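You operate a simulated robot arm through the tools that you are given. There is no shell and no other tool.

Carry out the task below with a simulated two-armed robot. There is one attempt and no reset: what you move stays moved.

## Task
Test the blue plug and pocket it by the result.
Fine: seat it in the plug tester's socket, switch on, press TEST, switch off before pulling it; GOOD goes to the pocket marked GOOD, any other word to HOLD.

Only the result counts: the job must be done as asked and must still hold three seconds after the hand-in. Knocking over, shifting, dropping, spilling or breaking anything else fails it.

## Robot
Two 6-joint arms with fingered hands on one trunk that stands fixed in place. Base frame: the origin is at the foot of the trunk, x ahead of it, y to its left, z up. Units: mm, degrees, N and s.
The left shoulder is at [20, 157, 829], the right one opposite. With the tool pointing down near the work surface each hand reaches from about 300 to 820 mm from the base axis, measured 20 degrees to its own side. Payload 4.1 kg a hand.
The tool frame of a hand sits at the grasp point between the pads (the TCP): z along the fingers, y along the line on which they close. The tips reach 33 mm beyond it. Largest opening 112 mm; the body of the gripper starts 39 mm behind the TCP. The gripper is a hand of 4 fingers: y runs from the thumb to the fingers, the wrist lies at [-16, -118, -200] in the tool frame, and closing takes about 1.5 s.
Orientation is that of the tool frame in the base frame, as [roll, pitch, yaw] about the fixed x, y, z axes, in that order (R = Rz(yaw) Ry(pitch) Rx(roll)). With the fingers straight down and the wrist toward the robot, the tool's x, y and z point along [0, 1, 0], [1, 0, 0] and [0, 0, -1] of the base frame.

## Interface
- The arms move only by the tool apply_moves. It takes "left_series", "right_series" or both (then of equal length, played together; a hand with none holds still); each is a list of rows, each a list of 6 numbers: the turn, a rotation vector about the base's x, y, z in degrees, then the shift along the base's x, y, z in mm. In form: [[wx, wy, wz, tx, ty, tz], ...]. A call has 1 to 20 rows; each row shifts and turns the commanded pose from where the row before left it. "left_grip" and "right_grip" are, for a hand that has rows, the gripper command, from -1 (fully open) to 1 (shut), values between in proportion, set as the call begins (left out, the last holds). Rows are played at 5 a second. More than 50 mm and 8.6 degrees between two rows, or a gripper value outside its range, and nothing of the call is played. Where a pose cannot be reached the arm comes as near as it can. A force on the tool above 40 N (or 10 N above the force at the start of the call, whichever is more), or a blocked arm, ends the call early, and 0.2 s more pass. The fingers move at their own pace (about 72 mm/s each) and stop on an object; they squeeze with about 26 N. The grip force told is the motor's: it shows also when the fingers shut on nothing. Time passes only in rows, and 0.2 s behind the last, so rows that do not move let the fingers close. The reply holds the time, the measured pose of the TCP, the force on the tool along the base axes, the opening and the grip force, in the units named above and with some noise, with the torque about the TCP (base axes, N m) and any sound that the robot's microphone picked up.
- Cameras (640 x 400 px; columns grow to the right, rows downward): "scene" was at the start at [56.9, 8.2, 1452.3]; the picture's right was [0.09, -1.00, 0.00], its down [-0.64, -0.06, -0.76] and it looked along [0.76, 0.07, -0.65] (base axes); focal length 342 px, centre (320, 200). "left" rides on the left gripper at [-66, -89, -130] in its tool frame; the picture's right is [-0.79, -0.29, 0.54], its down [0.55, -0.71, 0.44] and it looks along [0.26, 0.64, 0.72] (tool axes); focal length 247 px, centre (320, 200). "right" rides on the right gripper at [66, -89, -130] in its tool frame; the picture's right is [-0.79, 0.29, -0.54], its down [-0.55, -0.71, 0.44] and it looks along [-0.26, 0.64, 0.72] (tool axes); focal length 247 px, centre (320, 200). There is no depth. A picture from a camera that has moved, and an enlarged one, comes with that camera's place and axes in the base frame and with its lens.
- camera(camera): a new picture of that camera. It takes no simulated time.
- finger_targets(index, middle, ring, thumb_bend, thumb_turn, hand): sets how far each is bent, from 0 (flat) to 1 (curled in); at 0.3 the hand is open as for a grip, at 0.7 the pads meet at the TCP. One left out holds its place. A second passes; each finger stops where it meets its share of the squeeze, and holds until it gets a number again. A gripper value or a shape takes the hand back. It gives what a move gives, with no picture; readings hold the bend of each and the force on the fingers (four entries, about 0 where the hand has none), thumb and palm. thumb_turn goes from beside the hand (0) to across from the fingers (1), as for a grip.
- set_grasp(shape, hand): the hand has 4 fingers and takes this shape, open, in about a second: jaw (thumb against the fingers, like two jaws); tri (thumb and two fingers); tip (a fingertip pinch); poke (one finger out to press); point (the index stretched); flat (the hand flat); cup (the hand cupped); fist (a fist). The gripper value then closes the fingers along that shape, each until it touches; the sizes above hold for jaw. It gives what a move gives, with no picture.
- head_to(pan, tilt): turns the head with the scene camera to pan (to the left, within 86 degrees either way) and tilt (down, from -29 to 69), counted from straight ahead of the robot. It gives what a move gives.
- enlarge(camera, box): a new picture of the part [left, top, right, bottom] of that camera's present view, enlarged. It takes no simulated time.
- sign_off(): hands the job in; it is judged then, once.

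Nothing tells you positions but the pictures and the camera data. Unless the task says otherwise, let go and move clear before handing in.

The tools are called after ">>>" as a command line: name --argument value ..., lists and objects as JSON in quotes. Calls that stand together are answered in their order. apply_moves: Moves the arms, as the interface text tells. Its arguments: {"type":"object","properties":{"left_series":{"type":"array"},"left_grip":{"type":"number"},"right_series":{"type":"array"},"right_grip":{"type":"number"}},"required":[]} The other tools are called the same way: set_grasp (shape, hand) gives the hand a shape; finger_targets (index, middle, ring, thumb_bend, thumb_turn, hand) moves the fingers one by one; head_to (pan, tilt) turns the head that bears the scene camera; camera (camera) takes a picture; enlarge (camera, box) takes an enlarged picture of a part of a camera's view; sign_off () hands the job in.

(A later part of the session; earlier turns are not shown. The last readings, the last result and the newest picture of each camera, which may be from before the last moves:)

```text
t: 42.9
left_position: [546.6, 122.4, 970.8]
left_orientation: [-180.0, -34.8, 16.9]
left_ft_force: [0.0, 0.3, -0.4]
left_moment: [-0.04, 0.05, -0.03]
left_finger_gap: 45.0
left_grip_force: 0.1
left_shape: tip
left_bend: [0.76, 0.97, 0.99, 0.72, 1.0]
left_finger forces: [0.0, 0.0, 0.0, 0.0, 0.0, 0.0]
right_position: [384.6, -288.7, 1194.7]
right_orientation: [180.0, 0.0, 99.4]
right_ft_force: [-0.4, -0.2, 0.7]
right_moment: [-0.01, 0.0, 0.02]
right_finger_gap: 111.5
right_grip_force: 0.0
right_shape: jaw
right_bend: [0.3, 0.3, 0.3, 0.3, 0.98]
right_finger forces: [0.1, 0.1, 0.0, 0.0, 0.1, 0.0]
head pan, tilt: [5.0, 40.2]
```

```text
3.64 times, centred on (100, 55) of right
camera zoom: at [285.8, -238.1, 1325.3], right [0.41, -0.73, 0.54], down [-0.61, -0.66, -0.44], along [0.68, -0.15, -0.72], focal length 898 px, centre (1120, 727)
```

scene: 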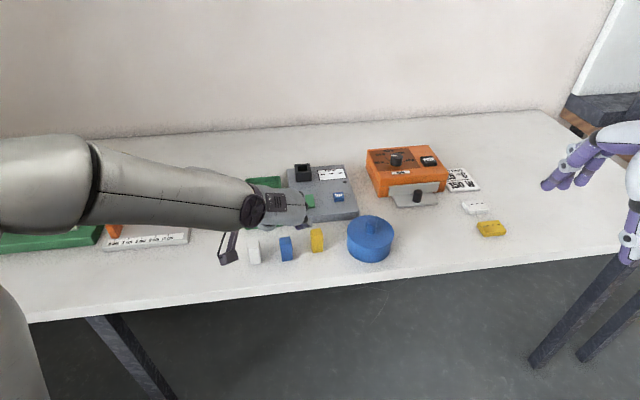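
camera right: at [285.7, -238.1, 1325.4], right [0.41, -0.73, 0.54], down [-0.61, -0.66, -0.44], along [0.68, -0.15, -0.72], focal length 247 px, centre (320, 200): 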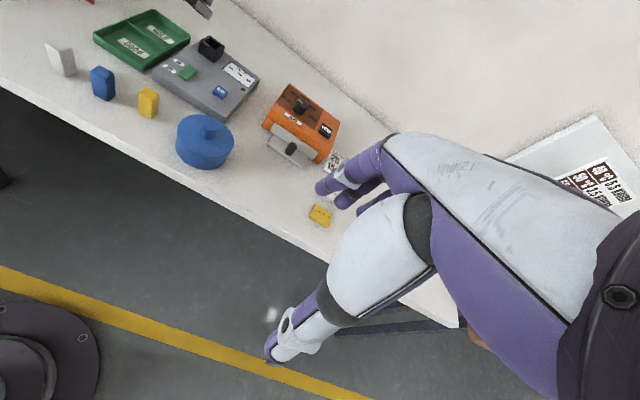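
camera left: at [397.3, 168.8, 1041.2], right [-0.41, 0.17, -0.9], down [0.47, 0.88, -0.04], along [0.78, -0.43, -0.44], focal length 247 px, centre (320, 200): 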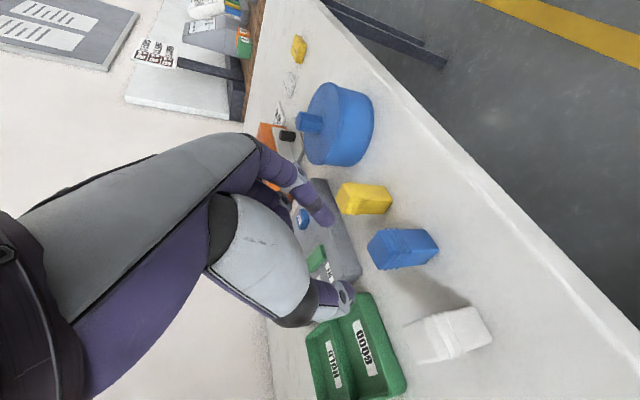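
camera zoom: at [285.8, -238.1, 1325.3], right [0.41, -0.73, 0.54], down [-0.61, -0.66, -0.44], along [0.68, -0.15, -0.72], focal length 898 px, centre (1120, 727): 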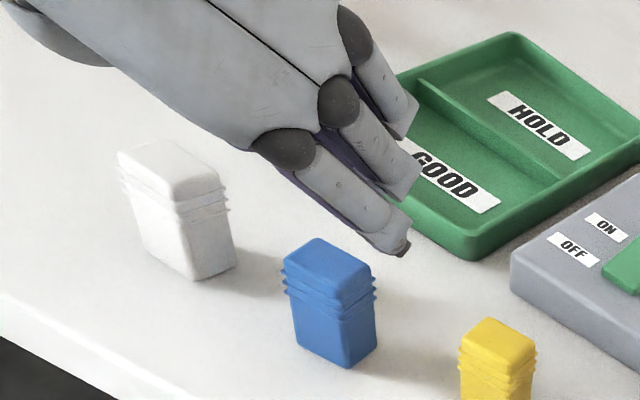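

The tips line up over the blue plug in prediction and picture. I'll open slightly, descend 35 mm and look again, watching the white plug beside the thumb.

>>> apply_moves --left_series '[[0, 0, 0, 0, -0.5, -12], [0, 0, 0, 0, -0.5, -12], [0, 0, 0, 0, 0, -11], [0, 0, 0, 0, 0, 0]]'

>>> camera --camera "left"

>>> enlarge --camera "right" --box '[20, 20, 140, 110]'

>>> enlarge --camera "scene" --box '[210, 180, 340, 280]'

```text
t: 43.9
left_position: [546.0, 122.1, 936.1]
left_orientation: [-179.8, -34.9, 17.0]
left_ft_force: [0.0, 0.7, 0.1]
left_moment: [-0.01, 0.0, -0.01]
left_finger_gap: 45.1
left_grip_force: 0.1
left_shape: tip
left_bend: [0.76, 0.97, 0.99, 0.72, 1.0]
left_finger forces: [0.1, 0.1, 0.0, 0.0, 0.0, 0.0]
right_position: [383.9, -287.4, 1195.4]
right_orientation: [-179.9, 0.1, 99.6]
right_ft_force: [0.3, -0.6, -0.1]
right_moment: [0.0, 0.01, -0.02]
right_finger_gap: 111.4
right_grip_force: 0.1
right_shape: jaw
right_bend: [0.3, 0.3, 0.3, 0.3, 0.98]
right_finger forces: [0.0, 0.0, 0.1, 0.0, 0.1, 0.0]
head pan, tilt: [5.0, 40.2]
```

```text
taken
camera left: at [397.1, 167.8, 1005.9], right [-0.41, 0.17, -0.9], down [0.46, 0.89, -0.04], along [0.79, -0.43, -0.44], focal length 247 px, centre (320, 200)
```

left: 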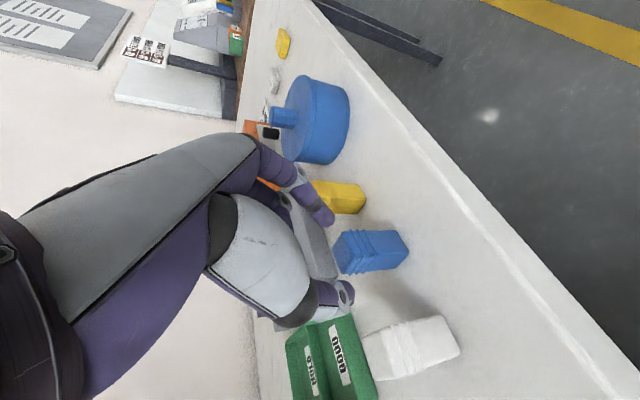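

```text
4.44 times, centred on (80, 65) of right
camera zoom: at [285.7, -238.1, 1325.4], right [0.41, -0.73, 0.54], down [-0.61, -0.66, -0.44], along [0.68, -0.15, -0.72], focal length 1098 px, centre (1387, 800)
```

zoom: 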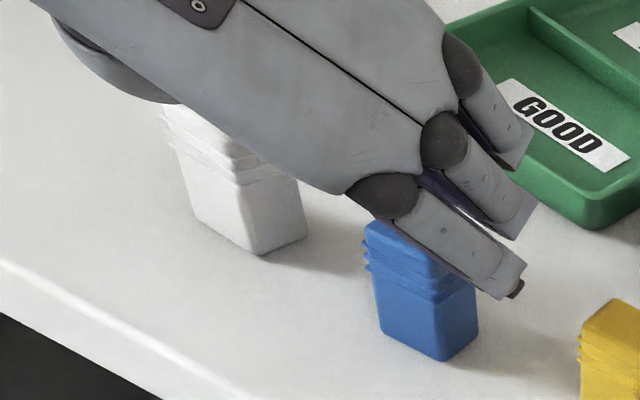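

```text
4.00 times, centred on (275, 230) of scene
camera zoom: at [56.9, 8.2, 1452.3], right [0.09, -1.0, 0.0], down [-0.64, -0.06, -0.76], along [0.76, 0.07, -0.65], focal length 1370 px, centre (500, 80)
```

zoom: 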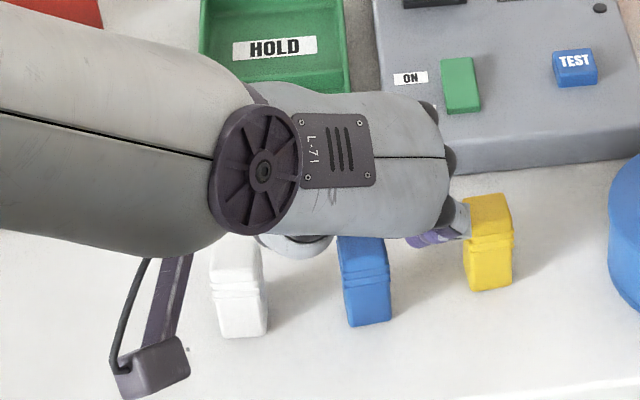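

>>> enlarge --camera "left" --box '[270, 180, 430, 380]'

```text
2.00 times, centred on (350, 280) of left
camera zoom: at [397.1, 167.8, 1005.9], right [-0.41, 0.17, -0.9], down [0.46, 0.89, -0.04], along [0.79, -0.43, -0.44], focal length 494 px, centre (260, 40)
```

zoom: 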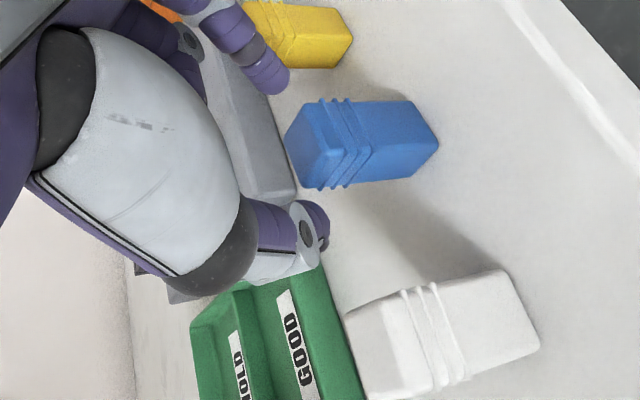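

Alignment looks good with no conflict with the white plug. I'll descend 19 mm so the tips sit on the ribbed head, then close.

>>> apply_moves --left_series '[[0, 0, 0, 0, 0, -10], [0, 0, 0, 0, 0, -9], [0, 0, 0, 0, 0, 0]]'

>>> enlarge --camera "left" --box '[270, 180, 430, 380]'

>>> enlarge --camera "right" --box '[20, 20, 140, 110]'

```text
t: 44.7
left_position: [545.0, 121.0, 917.3]
left_orientation: [-179.8, -35.0, 17.0]
left_ft_force: [1.0, 0.1, 0.3]
left_moment: [0.0, -0.01, 0.0]
left_finger_gap: 45.1
left_grip_force: 0.1
left_shape: tip
left_bend: [0.76, 0.97, 0.99, 0.72, 1.0]
left_finger forces: [0.0, 0.1, 0.0, 0.1, 0.0, 0.0]
right_position: [384.0, -289.1, 1194.9]
right_orientation: [-179.9, 0.0, 99.5]
right_ft_force: [0.2, -0.6, 0.3]
right_moment: [0.0, 0.01, 0.02]
right_finger_gap: 111.8
right_grip_force: 0.1
right_shape: jaw
right_bend: [0.3, 0.3, 0.3, 0.3, 0.98]
right_finger forces: [0.1, 0.0, 0.1, 0.0, 0.0, 0.0]
head pan, tilt: [5.0, 40.2]
```

```text
2.00 times, centred on (350, 280) of left
camera zoom: at [396.5, 167.5, 987.7], right [-0.41, 0.17, -0.9], down [0.46, 0.89, -0.04], along [0.79, -0.43, -0.44], focal length 494 px, centre (260, 40)
```

zoom: 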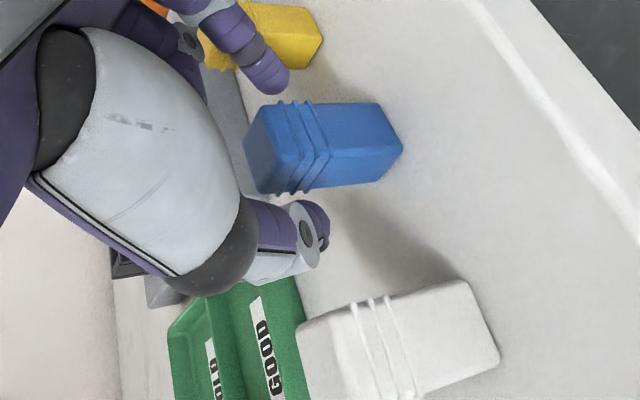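

```text
4.44 times, centred on (80, 65) of right
camera zoom: at [285.7, -238.1, 1325.3], right [0.41, -0.73, 0.54], down [-0.61, -0.66, -0.44], along [0.68, -0.15, -0.72], focal length 1098 px, centre (1387, 800)
```

zoom: 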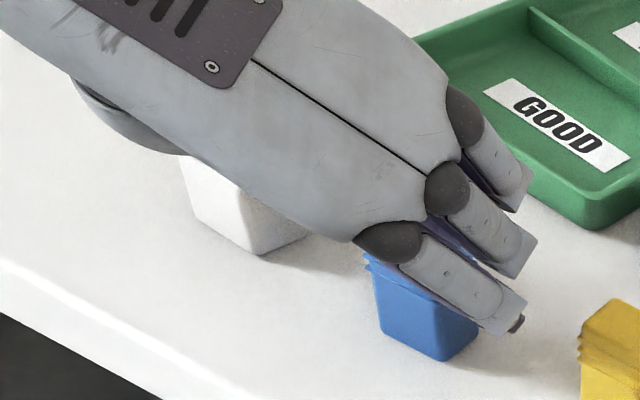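

The tips straddle the ribbed head. I'll close on it.

>>> apply_moves --left_series '[[0, 0, 0, 0, 0, 0], [0, 0, 0, 0, 0, 0], [0, 0, 0, 0, 0, 0], [0, 0, 0, 0, 0, 0], [0, 0, 0, 0, 0, 0], [0, 0, 0, 0, 0, 0]]' --left_grip 1

>>> enlarge --camera "left" --box '[270, 180, 430, 380]'

>>> enlarge --camera "right" --box '[20, 20, 140, 110]'

```text
t: 46.1
left_position: [544.8, 121.1, 917.6]
left_orientation: [-180.0, -34.9, 17.0]
left_ft_force: [-0.4, 0.4, -1.5]
left_moment: [-0.01, 0.05, 0.05]
left_finger_gap: 19.1
left_grip_force: 26.1
left_shape: tip
left_bend: [0.74, 1.0, 1.0, 0.74, 1.0]
left_finger forces: [23.6, 0.1, 0.0, 0.1, 23.4, 0.0]
right_position: [385.0, -289.3, 1194.8]
right_orientation: [179.9, 0.0, 99.5]
right_ft_force: [-0.9, -0.3, 0.7]
right_moment: [-0.01, -0.02, -0.01]
right_finger_gap: 111.5
right_grip_force: 0.1
right_shape: jaw
right_bend: [0.3, 0.3, 0.3, 0.3, 0.98]
right_finger forces: [0.0, 0.0, 0.0, 0.0, 0.0, 0.1]
head pan, tilt: [5.0, 40.2]
```

```text
2.00 times, centred on (350, 280) of left
camera zoom: at [396.5, 167.4, 987.9], right [-0.41, 0.17, -0.9], down [0.46, 0.89, -0.04], along [0.79, -0.43, -0.44], focal length 494 px, centre (260, 40)
```

zoom: 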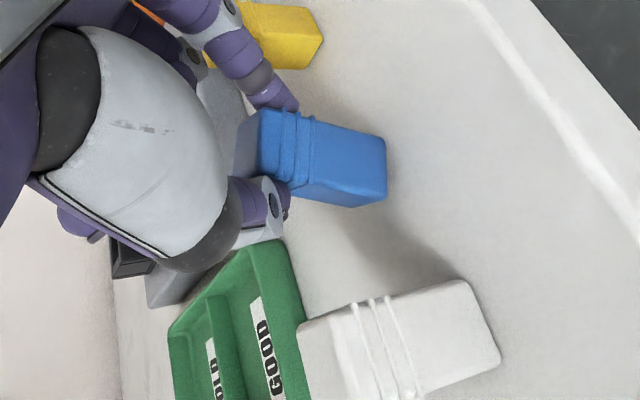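

```text
4.44 times, centred on (80, 65) of right
camera zoom: at [285.8, -238.1, 1325.3], right [0.41, -0.73, 0.54], down [-0.61, -0.66, -0.44], along [0.68, -0.15, -0.72], focal length 1098 px, centre (1387, 800)
```

zoom: 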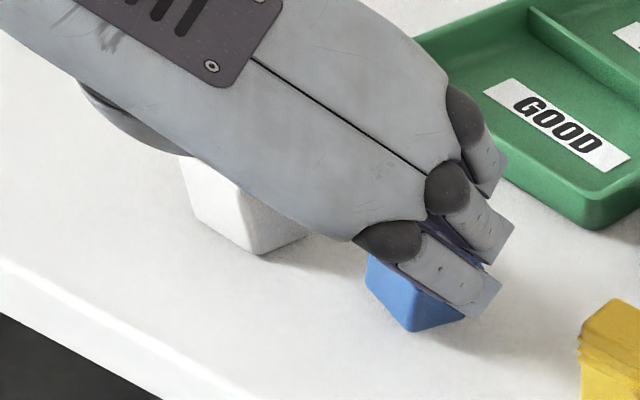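

The plug is gripped at about 24 N on both tips but seems to have turned. I'll zoom in to see its new attitude.

>>> enlarge --camera "left" --box '[325, 200, 405, 300]'

>>> enlarge --camera "scene" --box '[260, 200, 330, 270]'

>>> enlarge --camera "right" --box '[80, 50, 140, 105]'

```text
4.00 times, centred on (365, 250) of left
camera zoom: at [396.5, 167.4, 987.9], right [-0.41, 0.17, -0.9], down [0.46, 0.89, -0.04], along [0.79, -0.43, -0.44], focal length 988 px, centre (140, 0)
```

zoom: 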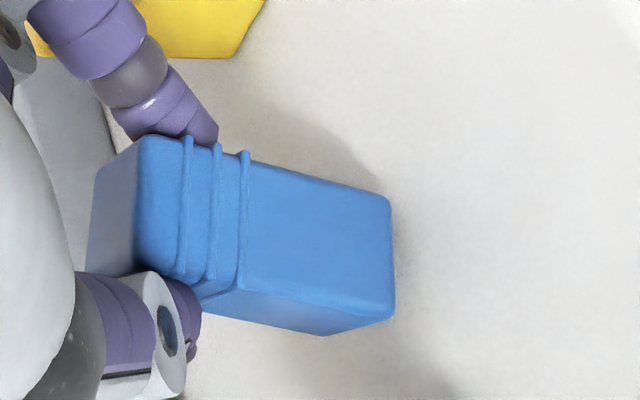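

```text
5.71 times, centred on (295, 235) of scene
camera zoom: at [56.9, 8.2, 1452.3], right [0.09, -1.0, 0.0], down [-0.64, -0.06, -0.76], along [0.76, 0.07, -0.65], focal length 1957 px, centre (463, 0)
```

zoom: 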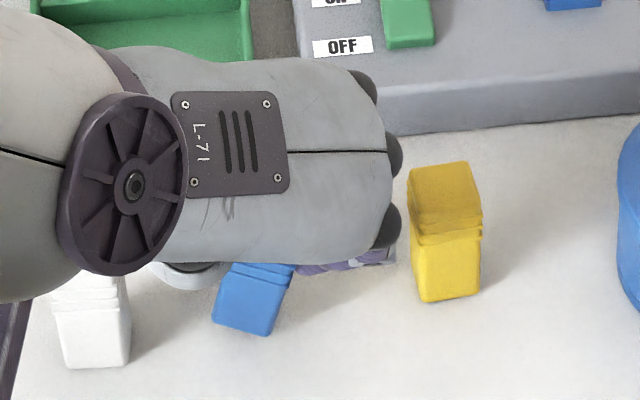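

```text
7.27 times, centred on (110, 78) of right
camera zoom: at [285.8, -238.1, 1325.3], right [0.41, -0.73, 0.54], down [-0.61, -0.66, -0.44], along [0.68, -0.15, -0.72], focal length 1796 px, centre (1847, 1091)
```

zoom: 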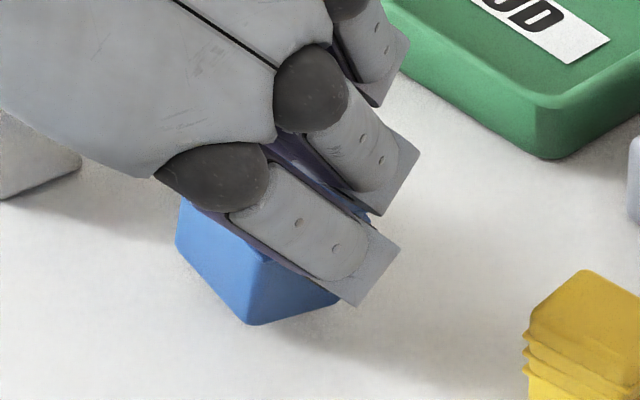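

The fingertip pinch twisted and tipped the plug (about 30° yaw and 12° lean). I'll open gently so it settles back upright, then choose a better grip.

>>> apply_moves --left_series '[[0, 0, 0, 0, 0, 0], [0, 0, 0, 0, 0, 0], [0, 0, 0, 0, 0, 0], [0, 0, 0, 0, 0, 0]]' --left_grip 0.3

>>> camera --camera "left"

>>> enlarge --camera "left" --box '[270, 180, 430, 380]'

>>> enlarge --camera "scene" --box '[240, 200, 340, 280]'

```text
t: 47.1
left_position: [545.5, 121.2, 917.9]
left_orientation: [-179.9, -35.0, 16.8]
left_ft_force: [0.1, 0.4, -0.3]
left_moment: [0.0, 0.03, -0.02]
left_finger_gap: 39.0
left_grip_force: 0.0
left_shape: tip
left_bend: [0.76, 0.97, 0.99, 0.73, 1.0]
left_finger forces: [0.0, 0.0, 0.0, 0.1, 0.1, 0.0]
right_position: [383.2, -288.5, 1195.4]
right_orientation: [-180.0, -0.1, 99.5]
right_ft_force: [0.2, -1.0, 0.0]
right_moment: [-0.02, 0.01, -0.03]
right_finger_gap: 111.8
right_grip_force: 0.0
right_shape: jaw
right_bend: [0.3, 0.3, 0.3, 0.3, 0.98]
right_finger forces: [0.0, 0.0, 0.0, 0.0, 0.0, 0.0]
head pan, tilt: [5.0, 40.2]
```

```text
taken
camera left: at [396.5, 167.4, 988.0], right [-0.41, 0.17, -0.9], down [0.46, 0.89, -0.04], along [0.79, -0.43, -0.44], focal length 247 px, centre (320, 200)
```

left: 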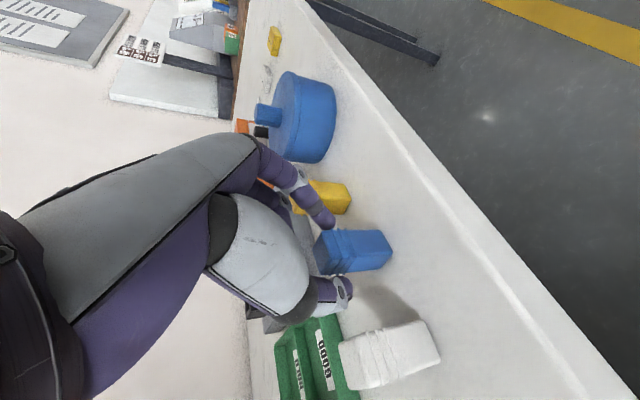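

```text
2.00 times, centred on (350, 280) of left
camera zoom: at [396.5, 167.4, 988.0], right [-0.41, 0.17, -0.9], down [0.46, 0.89, -0.04], along [0.79, -0.43, -0.44], focal length 494 px, centre (260, 40)
```

zoom: 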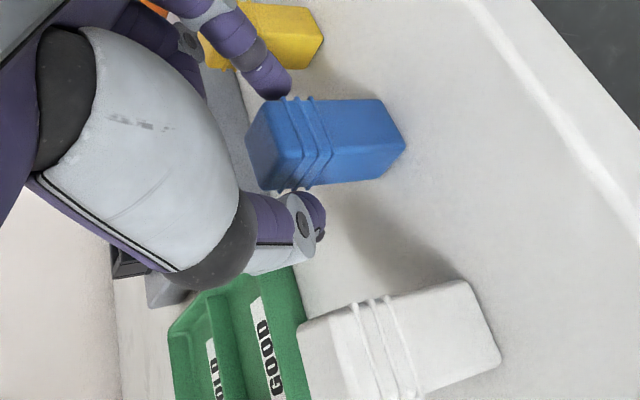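

```text
5.00 times, centred on (290, 240) of scene
camera zoom: at [56.9, 8.2, 1452.3], right [0.09, -1.0, 0.0], down [-0.64, -0.06, -0.76], along [0.76, 0.07, -0.65], focal length 1713 px, centre (470, 0)
```

zoom: 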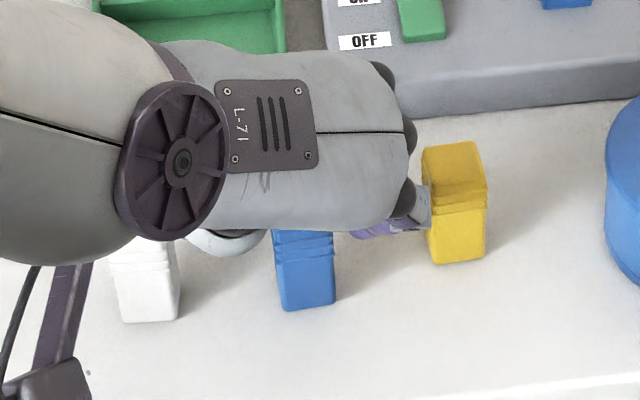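

The plug settled back upright almost exactly where it was. The views show the index tip deeper than the thumb, with the thumb opposing between index and middle, so a three-point grip with a ~20° tilt in the closing plane should seat level. I'll rise and turn back.

>>> apply_moves --left_series '[[0, 0, 0, 0, 0, 30], [0, 0, 0, 0, 0, 45], [0, 0, 0, 0, 0, 45], [-1.64, 5.42, 0, 0, 0, 0], [-1.64, 5.42, 0, 0, 0, 0], [-1.64, 5.42, 0, 0, 0, 0], [-2.432, -0.739, 7.777, 0, 0, 0], [-2.432, -0.739, 7.777, 0, 0, 0], [-2.432, -0.739, 7.777, 0, 0, 0], [-2.432, -0.739, 7.777, 0, 0, 0], [-2.432, -0.739, 7.777, 0, 0, 0], [-2.432, -0.739, 7.777, 0, 0, 0], [-2.432, -0.739, 7.777, 0, 0, 0], [-2.432, -0.739, 7.777, 0, 0, 0], [-2.432, -0.739, 7.777, 0, 0, 0], [-2.432, -0.739, 7.777, 0, 0, 0], [-2.432, -0.739, 7.777, 0, 0, 0], [0, 0, 0, 0, 0, 0]]'

>>> set_grasp --shape "tri" --hand "left"

>>> apply_moves --left_series '[[0.58, -1.91, 0, 0, 0, 0], [0, 0, 0, 0, 0, 0], [0, 0, 0, 0, 0, 0], [0, 0, 0, 0, 0, 0], [0, 0, 0, 0, 0, 0], [0, 0, 0, 0, 0, 0]]' --left_grip 0.55

>>> camera --camera "left"

>>> camera --camera "scene"

>>> enlarge --camera "right" --box '[0, 0, 160, 100]'

```text
t: 50.9
left_position: [544.5, 123.2, 1037.5]
left_orientation: [162.0, 0.1, 107.1]
left_ft_force: [0.6, 0.0, -0.4]
left_moment: [-0.01, -0.03, -0.02]
left_finger_gap: 39.2
left_grip_force: 0.1
left_shape: tip
left_bend: [0.76, 0.97, 0.99, 0.73, 1.0]
left_finger forces: [0.0, 0.0, 0.0, 0.1, 0.1, 0.0]
right_position: [383.1, -288.6, 1195.6]
right_orientation: [180.0, 0.0, 99.5]
right_ft_force: [0.0, 0.8, -0.4]
right_moment: [0.01, 0.0, 0.0]
right_finger_gap: 111.8
right_grip_force: 0.0
right_shape: jaw
right_bend: [0.3, 0.3, 0.3, 0.3, 0.98]
right_finger forces: [0.1, 0.0, 0.0, 0.0, 0.0, 0.0]
head pan, tilt: [5.0, 40.2]
```

```text
t: 51.8
left_position: [544.2, 123.1, 1036.9]
left_orientation: [162.0, 0.1, 107.1]
left_ft_force: [-0.3, 0.1, 0.3]
left_moment: [-0.02, -0.01, -0.02]
left_finger_gap: 111.5
left_grip_force: 0.0
left_shape: tri
left_bend: [0.3, 0.3, 0.99, 0.3, 0.98]
left_finger forces: [0.0, 0.0, 0.1, 0.1, 0.1, 0.0]
right_position: [383.3, -288.8, 1195.2]
right_orientation: [-180.0, 0.0, 99.4]
right_ft_force: [-0.3, -0.9, 0.3]
right_moment: [0.04, -0.04, 0.0]
right_finger_gap: 111.7
right_grip_force: 0.0
right_shape: jaw
right_bend: [0.3, 0.3, 0.3, 0.3, 0.98]
right_finger forces: [0.0, 0.1, 0.1, 0.0, 0.0, 0.0]
head pan, tilt: [5.0, 40.2]
```

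```text
t: 53.2
left_position: [544.6, 122.2, 1038.6]
left_orientation: [160.0, 0.1, 106.9]
left_ft_force: [0.4, 0.0, 0.6]
left_moment: [0.0, -0.02, -0.03]
left_finger_gap: 25.7
left_grip_force: 0.0
left_shape: tri
left_bend: [0.75, 0.57, 0.99, 0.74, 1.0]
left_finger forces: [0.0, 0.1, 0.0, 0.0, 0.0, 0.1]
right_position: [382.9, -287.9, 1194.8]
right_orientation: [180.0, 0.0, 99.6]
right_ft_force: [-0.6, 0.9, -0.1]
right_moment: [0.02, -0.01, 0.03]
right_finger_gap: 111.6
right_grip_force: 0.1
right_shape: jaw
right_bend: [0.3, 0.3, 0.3, 0.3, 0.98]
right_finger forces: [0.0, 0.0, 0.1, 0.0, 0.1, 0.0]
head pan, tilt: [5.0, 40.2]
```

```text
taken
camera left: at [441.5, 20.2, 1131.3], right [0.15, -0.78, -0.6], down [-0.66, 0.38, -0.65], along [0.74, 0.49, -0.46], focal length 247 px, centre (320, 200)
```

left: 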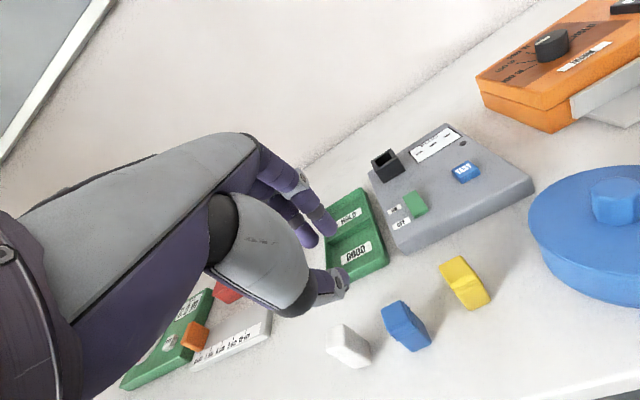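

```text
taken
```

scene: 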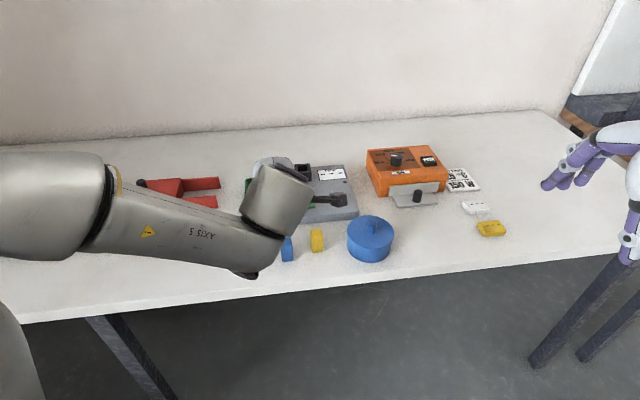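

```text
4.00 times, centred on (80, 50) of right
camera zoom: at [285.8, -238.1, 1325.3], right [0.41, -0.73, 0.54], down [-0.61, -0.66, -0.44], along [0.68, -0.15, -0.72], focal length 988 px, centre (1280, 800)
```

zoom: 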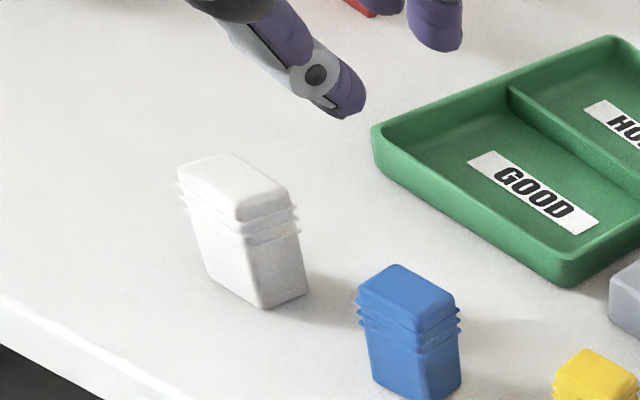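

I'll lower 50 mm (still clear above the plugs) so both hand cameras see all three tips for measuring.

>>> apply_moves --left_series '[[0, 0, 0, 0, 0, -25], [0, 0, 0, 0, 0, -25], [0, 0, 0, 0, 0, 0]]'

>>> enlarge --camera "right" --box '[60, 0, 140, 60]'

>>> enlarge --camera "left" --box '[270, 170, 370, 310]'

>>> enlarge --camera "left" --box '[330, 230, 430, 340]'

```text
t: 54.0
left_position: [545.1, 121.9, 989.5]
left_orientation: [160.1, 0.2, 107.0]
left_ft_force: [-0.6, -0.1, -0.1]
left_moment: [-0.02, -0.01, -0.03]
left_finger_gap: 25.6
left_grip_force: 0.1
left_shape: tri
left_bend: [0.75, 0.57, 0.99, 0.74, 1.0]
left_finger forces: [0.0, 0.0, 0.0, 0.0, 0.0, 0.0]
right_position: [384.3, -287.4, 1196.0]
right_orientation: [180.0, 0.0, 99.6]
right_ft_force: [0.3, -0.5, -1.2]
right_moment: [-0.02, 0.04, 0.01]
right_finger_gap: 111.9
right_grip_force: 0.0
right_shape: jaw
right_bend: [0.3, 0.3, 0.3, 0.3, 0.98]
right_finger forces: [0.0, 0.1, 0.1, 0.0, 0.0, 0.0]
head pan, tilt: [5.0, 40.2]
```

```text
6.67 times, centred on (100, 30) of right
camera zoom: at [285.7, -238.1, 1325.3], right [0.41, -0.73, 0.54], down [-0.61, -0.66, -0.44], along [0.68, -0.15, -0.72], focal length 1646 px, centre (1787, 1333)
```

zoom: 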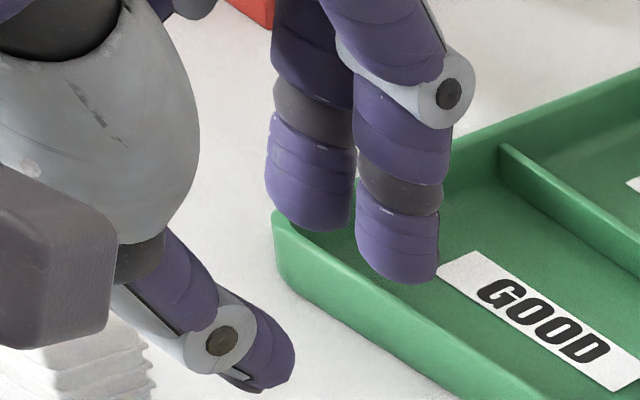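

```text
2.86 times, centred on (320, 240) of left
camera zoom: at [442.5, 20.3, 1082.2], right [0.15, -0.78, -0.6], down [-0.66, 0.38, -0.65], along [0.74, 0.49, -0.46], focal length 706 px, centre (320, 86)
```

zoom: 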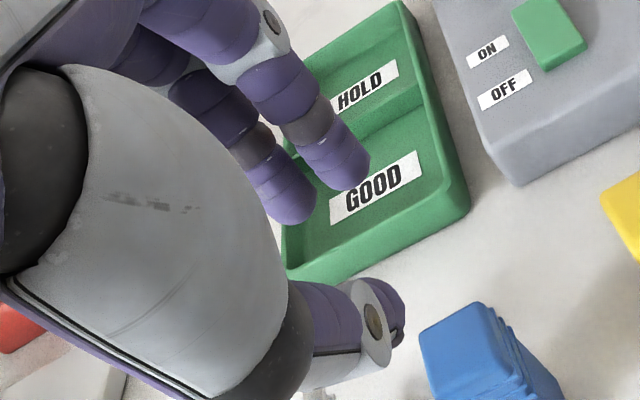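

```text
3.64 times, centred on (380, 285) of left
camera zoom: at [442.5, 20.3, 1082.2], right [0.15, -0.78, -0.6], down [-0.66, 0.38, -0.65], along [0.74, 0.49, -0.46], focal length 898 px, centre (102, -109)
```

zoom: 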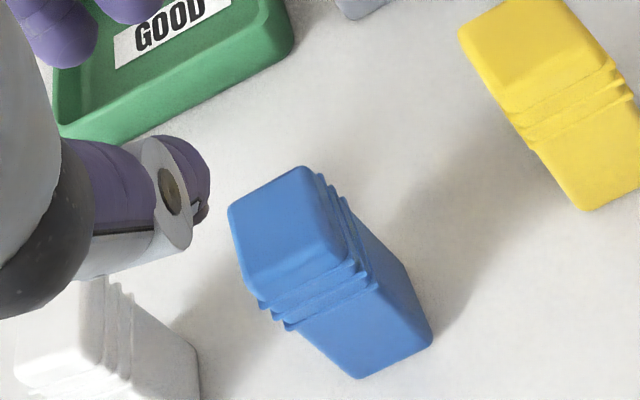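

The three tips measure as thumb [-2, -20, 31], index [-9, 20, 26] and middle [10, 21, 28] in the tool frame, so a three-point grip holds yaw if the plug is centred. Level tips need the sideways-leaning posture, so I'll turn back to it with the tri shape and a 40° lean.

>>> apply_moves --left_series '[[0, 0, 0, 0, 0, 45], [0, 0, 0, 0, 0, 45], [2.676, 0.818, -7.689, 0, 0, 0], [2.676, 0.818, -7.689, 0, 0, 0], [2.676, 0.818, -7.689, 0, 0, 0], [2.676, 0.818, -7.689, 0, 0, 0], [2.676, 0.818, -7.689, 0, 0, 0], [2.676, 0.818, -7.689, 0, 0, 0], [2.676, 0.818, -7.689, 0, 0, 0], [2.676, 0.818, -7.689, 0, 0, 0], [2.676, 0.818, -7.689, 0, 0, 0], [2.676, 0.818, -7.689, 0, 0, 0], [2.676, 0.818, -7.689, 0, 0, 0], [1.95, -6.38, 0, 0, 0, 0], [1.95, -6.38, 0, 0, 0, 0], [1.95, -6.38, 0, 0, 0, 0], [0, 0, 1, -2, -1, -35], [0, 0, 0, -1, -1, -35], [0, 0, 0, -1.7, -0.8, -35], [0, 0, 0, 0, 0, 0]]' --left_grip 0.15

>>> camera --camera "left"

>>> camera --camera "scene"

```text
t: 58.2
left_position: [546.8, 136.8, 1045.1]
left_orientation: [-179.7, -39.8, 17.7]
left_ft_force: [-0.7, -0.1, -0.3]
left_moment: [-0.04, -0.02, 0.03]
left_finger_gap: 47.3
left_grip_force: 0.2
left_shape: tri
left_bend: [0.76, 0.47, 0.99, 0.72, 1.0]
left_finger forces: [0.0, 0.1, 0.1, 0.0, 0.0, 0.0]
left hand out of reach, approached as far as the arm can: row 17, 18, 19
right_position: [383.5, -288.3, 1195.3]
right_orientation: [-179.9, 0.0, 99.5]
right_ft_force: [0.0, 0.4, -0.5]
right_moment: [0.0, 0.0, 0.01]
right_finger_gap: 111.6
right_grip_force: 0.0
right_shape: jaw
right_bend: [0.3, 0.3, 0.3, 0.3, 0.98]
right_finger forces: [0.0, 0.1, 0.1, 0.1, 0.0, 0.0]
head pan, tilt: [5.0, 40.2]
```

```text
taken
camera left: at [392.0, 178.3, 1103.3], right [-0.34, 0.19, -0.92], down [0.45, 0.89, 0.02], along [0.83, -0.41, -0.39], focal length 247 px, centre (320, 200)
```

left: 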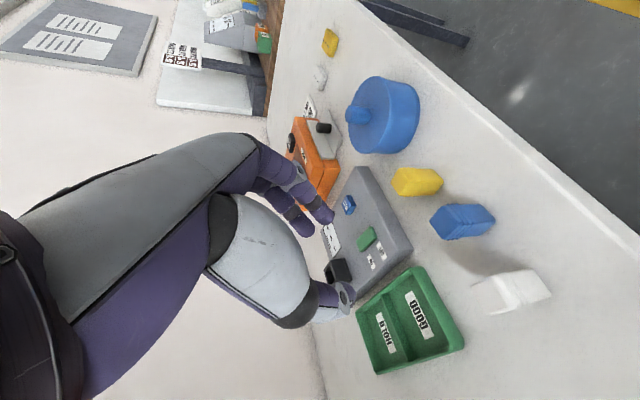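

```text
taken
```

scene: 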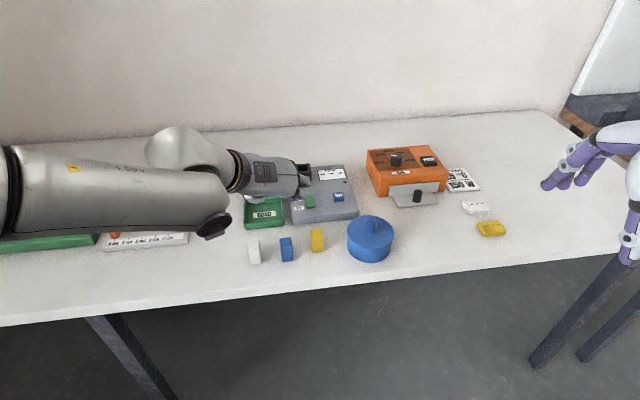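

At 40° the hand can't descend here, so I'll ease the lean to 35°, which worked before, and continue down to hover height.

>>> apply_moves --left_series '[[-1.52, 4.76, 0, -2, -5, 0], [0, 0, 0, -2, -6, -25], [0, 0, 0, -1, -5, -25], [0, 0, 0, 0, 0, -20], [0, 0, 0, 0, 0, 0]]'

>>> camera --camera "left"

>>> camera --camera "scene"

```text
t: 59.4
left_position: [540.7, 121.4, 1002.8]
left_orientation: [-179.9, -34.8, 17.8]
left_ft_force: [0.3, -0.6, -0.6]
left_moment: [-0.01, 0.01, 0.01]
left_finger_gap: 47.3
left_grip_force: 0.1
left_shape: tri
left_bend: [0.76, 0.47, 0.99, 0.72, 1.0]
left_finger forces: [0.1, 0.0, 0.0, 0.0, 0.1, 0.1]
left hand out of reach, approached as far as the arm can: row 1, 3, 4
right_position: [383.9, -288.6, 1195.5]
right_orientation: [-180.0, 0.0, 99.5]
right_ft_force: [0.0, 0.0, 1.2]
right_moment: [0.01, 0.01, 0.03]
right_finger_gap: 111.4
right_grip_force: 0.0
right_shape: jaw
right_bend: [0.3, 0.3, 0.3, 0.3, 0.98]
right_finger forces: [0.1, 0.0, 0.1, 0.0, 0.1, 0.0]
head pan, tilt: [5.0, 40.2]
```

```text
taken
camera left: at [392.2, 166.2, 1073.0], right [-0.42, 0.17, -0.89], down [0.45, 0.89, -0.04], along [0.79, -0.42, -0.45], focal length 247 px, centre (320, 200)
```

left: 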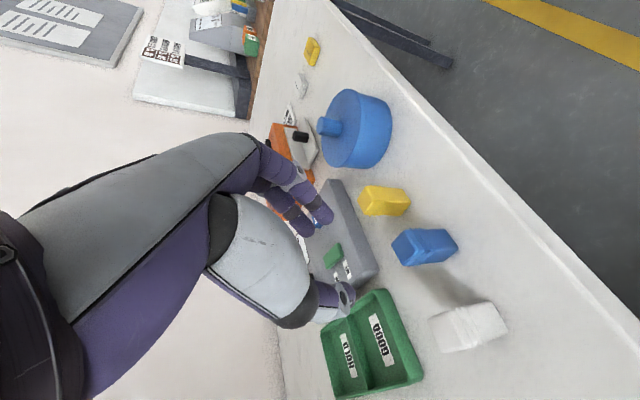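

```text
taken
```

scene: 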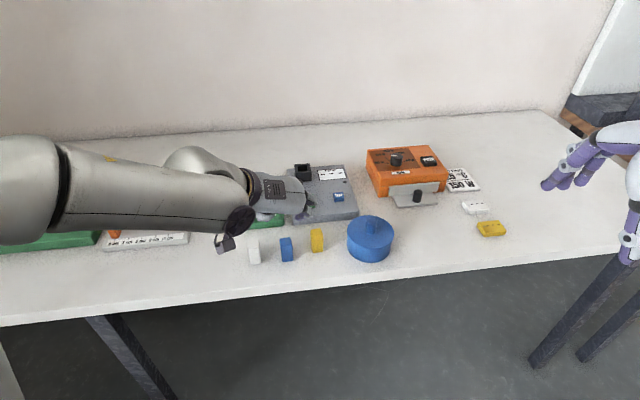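

This seems to be a different wrist branch than before. I'll retrace the earlier route by going out to x ≈ 640, then coming in with the lean easing from 45° to 35°.

>>> apply_moves --left_series '[[0, 0, 0, 15, 2, 35], [0, 0, 0, 40, 2, 10], [0, 0, 0, 40, 0, 0], [0, 0, 0, 40, 0, 0], [0, 0, 0, 40, 0, 0], [0, 0, 0, 40, 0, 0], [0, 0, 0, 0, 0, 0]]'

>>> camera --camera "scene"

```text
t: 61.0
left_position: [755.5, 128.1, 1048.1]
left_orientation: [-179.8, -34.8, 17.9]
left_ft_force: [-0.4, -0.3, 0.1]
left_moment: [-0.02, -0.01, -0.01]
left_finger_gap: 47.1
left_grip_force: 0.1
left_shape: tri
left_bend: [0.76, 0.47, 0.99, 0.72, 1.0]
left_finger forces: [0.1, 0.0, 0.1, 0.0, 0.0, 0.1]
right_position: [383.9, -288.2, 1194.9]
right_orientation: [-180.0, -0.1, 99.5]
right_ft_force: [-0.3, -0.3, 0.7]
right_moment: [-0.01, -0.04, -0.01]
right_finger_gap: 111.8
right_grip_force: 0.0
right_shape: jaw
right_bend: [0.3, 0.3, 0.3, 0.3, 0.98]
right_finger forces: [0.0, 0.0, 0.1, 0.0, 0.0, 0.0]
head pan, tilt: [5.0, 40.2]
```

```text
taken
```

scene: 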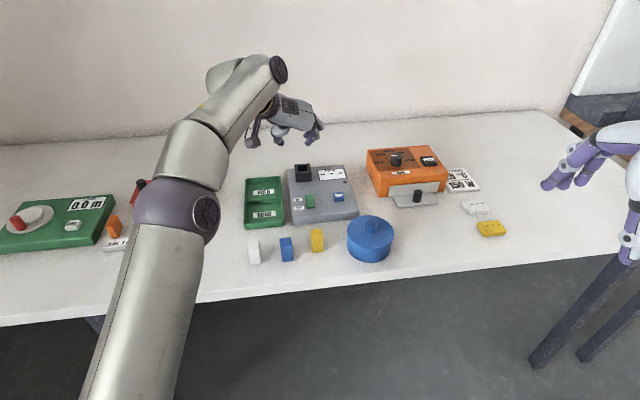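

>>> apply_moves --left_series '[[0, 0, 0, -40, -1, -6], [0, 0, 0, -40, -1, -6], [0, 0, 0, -35, -1, -10], [0, 0, 0, 0, 0, 0]]'

>>> camera --camera "scene"

>>> apply_moves --left_series '[[0, 0, 0, -25, -1, -15], [0, 0, 0, -25, -1, -20], [0, 0, 0, -25, -1, -20], [0, 0, 0, 0, 0, 0]]'

>>> camera --camera "scene"

```text
t: 62.0
left_position: [640.6, 125.0, 1026.8]
left_orientation: [-179.8, -34.9, 17.9]
left_ft_force: [0.2, 0.3, 0.6]
left_moment: [-0.01, 0.01, 0.02]
left_finger_gap: 47.3
left_grip_force: 0.2
left_shape: tri
left_bend: [0.76, 0.47, 0.99, 0.72, 1.0]
left_finger forces: [0.1, 0.1, 0.1, 0.0, 0.1, 0.1]
right_position: [383.6, -288.8, 1196.2]
right_orientation: [179.9, 0.0, 99.5]
right_ft_force: [-0.1, 0.5, -0.2]
right_moment: [-0.03, 0.04, 0.02]
right_finger_gap: 111.9
right_grip_force: 0.1
right_shape: jaw
right_bend: [0.3, 0.3, 0.3, 0.3, 0.98]
right_finger forces: [0.0, 0.0, 0.1, 0.1, 0.1, 0.0]
head pan, tilt: [5.0, 40.2]
```

```text
taken
```

scene: 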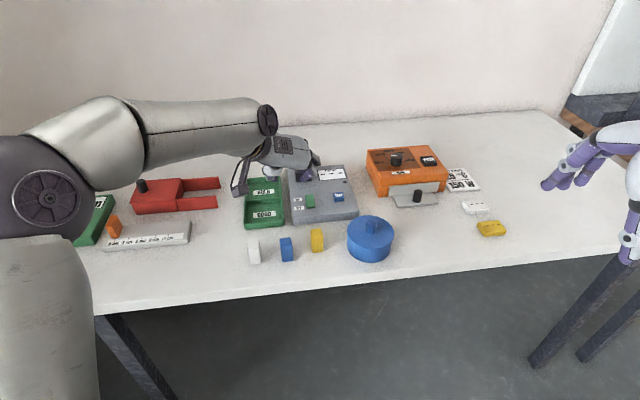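

```text
t: 63.0
left_position: [574.9, 122.0, 977.5]
left_orientation: [-180.0, -34.9, 18.0]
left_ft_force: [-0.9, -0.2, 0.5]
left_moment: [0.03, 0.01, 0.0]
left_finger_gap: 47.4
left_grip_force: 0.1
left_shape: tri
left_bend: [0.76, 0.47, 0.99, 0.72, 1.0]
left_finger forces: [0.1, 0.0, 0.1, 0.1, 0.1, 0.1]
left hand out of reach, approached as far as the arm can: row 3
right_position: [384.6, -287.5, 1195.4]
right_orientation: [-179.8, 0.0, 99.5]
right_ft_force: [-0.3, 0.4, 0.3]
right_moment: [0.02, 0.0, 0.02]
right_finger_gap: 111.8
right_grip_force: 0.0
right_shape: jaw
right_bend: [0.3, 0.3, 0.3, 0.3, 0.98]
right_finger forces: [0.0, 0.0, 0.1, 0.1, 0.1, 0.1]
head pan, tilt: [5.0, 40.2]
```

```text
taken
```

scene: 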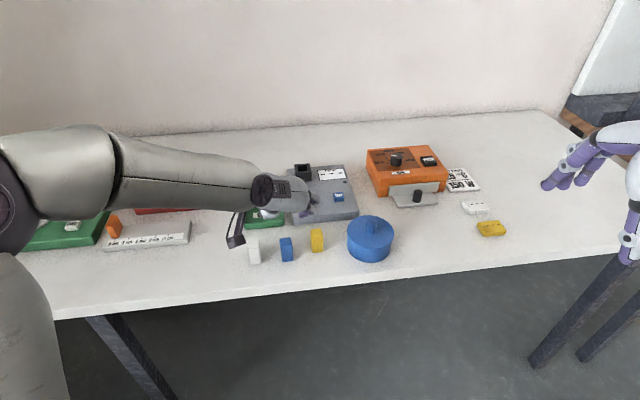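

>>> apply_moves --left_series '[[0, 0, 0, -10, 0, -3], [0, 0, 0, -10, 0, -3], [0, 0, 0, -10, 0, -3], [0, 0, 0, 0, 0, 0]]'

>>> camera --camera "scene"

```text
t: 64.0
left_position: [563.5, 121.5, 975.0]
left_orientation: [180.0, -34.8, 18.0]
left_ft_force: [-1.1, -0.8, 0.4]
left_moment: [0.01, -0.01, -0.02]
left_finger_gap: 47.1
left_grip_force: 0.0
left_shape: tri
left_bend: [0.76, 0.47, 0.99, 0.72, 1.0]
left_finger forces: [0.0, 0.0, 0.0, 0.0, 0.0, 0.0]
left hand out of reach, approached as far as the arm can: row 2, 3
right_position: [384.5, -288.4, 1194.1]
right_orientation: [180.0, 0.0, 99.4]
right_ft_force: [0.8, 0.3, -0.3]
right_moment: [0.01, 0.0, -0.03]
right_finger_gap: 111.9
right_grip_force: 0.1
right_shape: jaw
right_bend: [0.3, 0.3, 0.3, 0.3, 0.98]
right_finger forces: [0.1, 0.0, 0.1, 0.1, 0.1, 0.0]
head pan, tilt: [5.0, 40.2]
```

```text
taken
```

scene: 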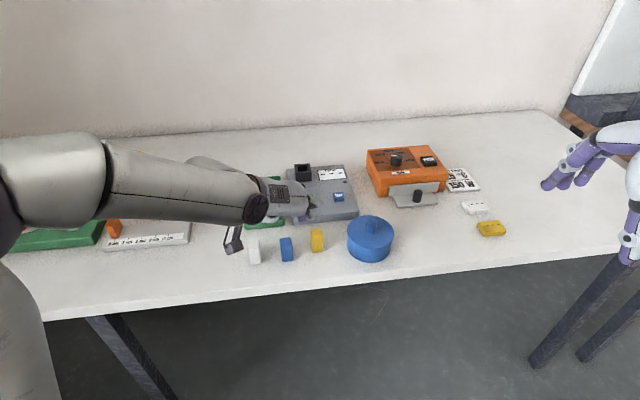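

The wrist flips near this limit. I'll go back out to x ≈ 640 to recover the good posture, ease the lean to 32°, and come in again.

>>> apply_moves --left_series '[[0, 0, 0, 30, 1, 25], [0, 0, 0, 40, 1, 25], [0, 0, 0, 40, 1, 10], [0, 0, 0, 40, 0, 0], [-0.93, 2.85, 0, 0, 0, 0], [0, 0, 0, 0, 0, 0]]'

>>> apply_moves --left_series '[[0, 0, 0, -35, -1, -15], [0, 0, 0, -30, -1, -15], [0, 0, 0, -25, -1, -15], [0, 0, 0, -25, -1, -10], [0, 0, 0, 0, 0, 0]]'

>>> camera --camera "scene"

```text
t: 65.4
left_position: [713.2, 128.1, 1034.5]
left_orientation: [179.5, -32.1, 18.1]
left_ft_force: [-0.1, 0.4, -0.5]
left_moment: [-0.02, 0.0, 0.01]
left_finger_gap: 47.7
left_grip_force: 0.1
left_shape: tri
left_bend: [0.76, 0.47, 0.99, 0.72, 1.0]
left_finger forces: [0.1, 0.0, 0.1, 0.0, 0.0, 0.0]
left hand out of reach, approached as far as the arm can: row 5
right_position: [384.6, -287.5, 1194.9]
right_orientation: [-180.0, 0.1, 99.5]
right_ft_force: [0.8, -0.3, 0.1]
right_moment: [0.01, 0.02, -0.01]
right_finger_gap: 111.5
right_grip_force: 0.0
right_shape: jaw
right_bend: [0.3, 0.3, 0.3, 0.3, 0.98]
right_finger forces: [0.0, 0.0, 0.0, 0.0, 0.1, 0.1]
head pan, tilt: [5.0, 40.2]
```

```text
t: 66.6
left_position: [598.1, 122.1, 978.4]
left_orientation: [-179.7, -31.9, 17.9]
left_ft_force: [0.4, -0.3, 0.7]
left_moment: [-0.01, 0.05, -0.03]
left_finger_gap: 47.8
left_grip_force: 0.0
left_shape: tri
left_bend: [0.76, 0.47, 0.99, 0.72, 1.0]
left_finger forces: [0.0, 0.0, 0.0, 0.1, 0.0, 0.2]
right_position: [384.2, -287.5, 1194.5]
right_orientation: [179.9, -0.1, 99.5]
right_ft_force: [0.0, 0.0, -0.5]
right_moment: [-0.02, 0.02, 0.01]
right_finger_gap: 112.0
right_grip_force: 0.0
right_shape: jaw
right_bend: [0.3, 0.3, 0.3, 0.3, 0.98]
right_finger forces: [0.0, 0.0, 0.0, 0.1, 0.0, 0.1]
head pan, tilt: [5.0, 40.2]
```

```text
taken
```

scene: 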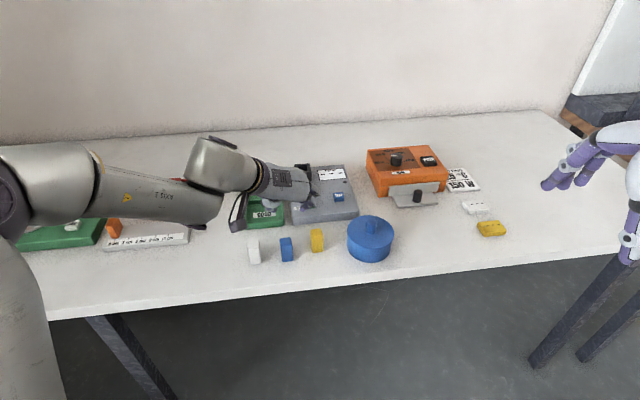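

The wrist is now in a third, more open posture and follows without complaint. I'll continue in toward the hover point.

>>> apply_moves --left_series '[[0, 0, 0, -20, -1, -4], [0, 0, 0, -20, -1, -4], [0, 0, 0, -15, -1, -4], [0, 0, 0, 0, 0, 0]]'

>>> camera --camera "scene"

>>> camera --camera "left"

```text
t: 67.6
left_position: [543.1, 120.8, 967.0]
left_orientation: [-180.0, -31.8, 18.1]
left_ft_force: [-0.7, 0.0, 0.3]
left_moment: [0.01, 0.01, -0.01]
left_finger_gap: 47.5
left_grip_force: 0.0
left_shape: tri
left_bend: [0.76, 0.47, 0.99, 0.72, 1.0]
left_finger forces: [0.1, 0.0, 0.0, 0.0, 0.0, 0.0]
right_position: [384.9, -288.1, 1196.2]
right_orientation: [179.9, 0.0, 99.5]
right_ft_force: [-0.6, 0.2, 0.6]
right_moment: [0.02, -0.02, 0.02]
right_finger_gap: 111.7
right_grip_force: 0.1
right_shape: jaw
right_bend: [0.3, 0.3, 0.3, 0.3, 0.98]
right_finger forces: [0.0, 0.0, 0.0, 0.0, 0.0, 0.1]
head pan, tilt: [5.0, 40.2]
```

```text
taken
```

scene: 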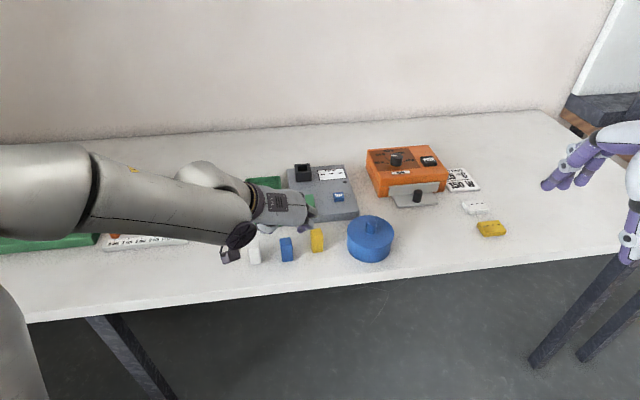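

```text
taken
camera left: at [397.8, 165.3, 1043.3], right [-0.46, 0.15, -0.88], down [0.45, 0.89, -0.08], along [0.77, -0.43, -0.48], focal length 247 px, centre (320, 200)
```

left: 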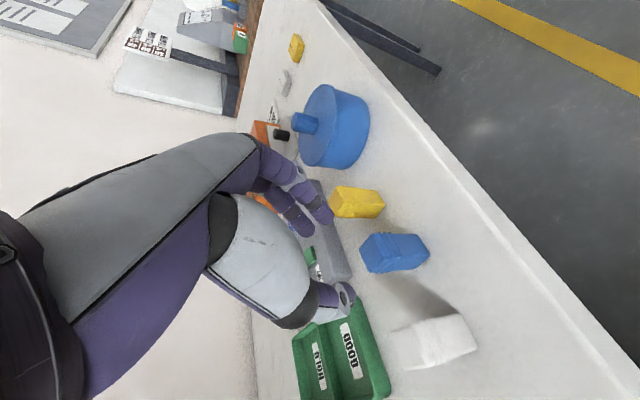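

The hand is lined up over the plug again and the view matches prediction. I'll descend 30 mm and check.

>>> apply_moves --left_series '[[0, 0, 0, 0, -0.4, -10], [0, 0, 0, 0, -0.4, -10], [0, 0, 0, 0, 0, -10], [0, 0, 0, 0, 0, 0]]'

>>> enlarge --camera "left" --box '[270, 170, 430, 370]'

>>> enlarge --camera "right" --box '[20, 20, 140, 110]'

>>> enlarge --camera "scene" --box '[200, 180, 340, 280]'

```text
t: 68.6
left_position: [542.6, 119.3, 934.1]
left_orientation: [-179.8, -31.9, 18.0]
left_ft_force: [0.1, 0.2, 0.0]
left_moment: [0.03, 0.0, 0.01]
left_finger_gap: 47.8
left_grip_force: 0.0
left_shape: tri
left_bend: [0.76, 0.47, 0.99, 0.72, 1.0]
left_finger forces: [0.0, 0.0, 0.0, 0.0, 0.0, 0.0]
right_position: [383.7, -288.7, 1196.3]
right_orientation: [-180.0, 0.0, 99.5]
right_ft_force: [-0.6, -0.3, 0.8]
right_moment: [0.0, 0.0, 0.01]
right_finger_gap: 111.9
right_grip_force: 0.1
right_shape: jaw
right_bend: [0.3, 0.3, 0.3, 0.3, 0.98]
right_finger forces: [0.1, 0.0, 0.0, 0.1, 0.0, 0.1]
head pan, tilt: [5.0, 40.2]
```

```text
2.00 times, centred on (350, 270) of left
camera zoom: at [396.6, 163.9, 1012.6], right [-0.46, 0.15, -0.88], down [0.45, 0.89, -0.08], along [0.77, -0.42, -0.48], focal length 494 px, centre (260, 60)
```

zoom: 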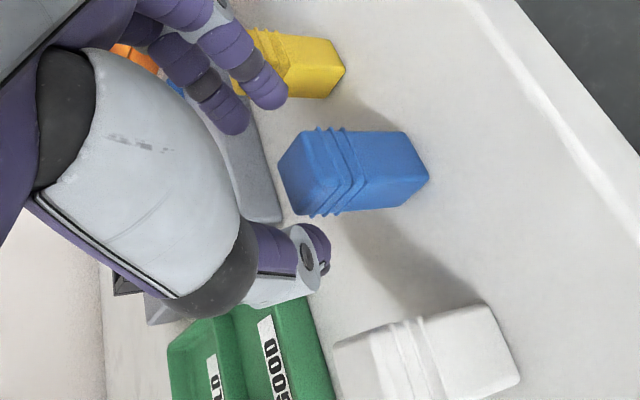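

```text
4.44 times, centred on (80, 65) of right
camera zoom: at [285.7, -238.1, 1325.3], right [0.41, -0.73, 0.54], down [-0.61, -0.66, -0.44], along [0.68, -0.15, -0.72], focal length 1098 px, centre (1387, 800)
```

zoom: 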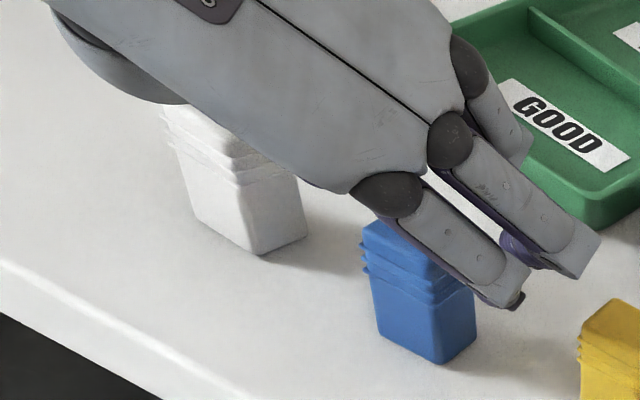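

```text
4.00 times, centred on (270, 230) of scene
camera zoom: at [56.9, 8.2, 1452.3], right [0.09, -1.0, 0.0], down [-0.64, -0.06, -0.76], along [0.76, 0.07, -0.65], focal length 1370 px, centre (520, 80)
```

zoom: 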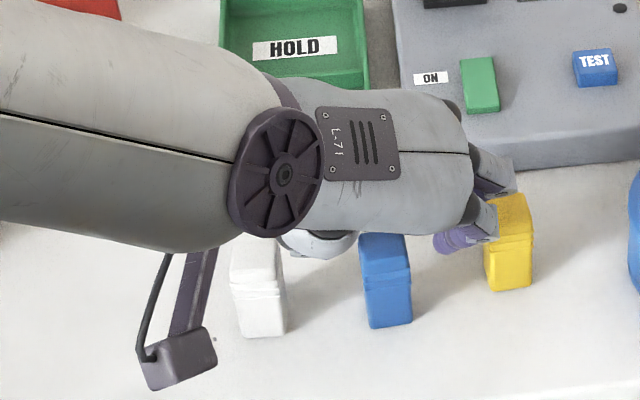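

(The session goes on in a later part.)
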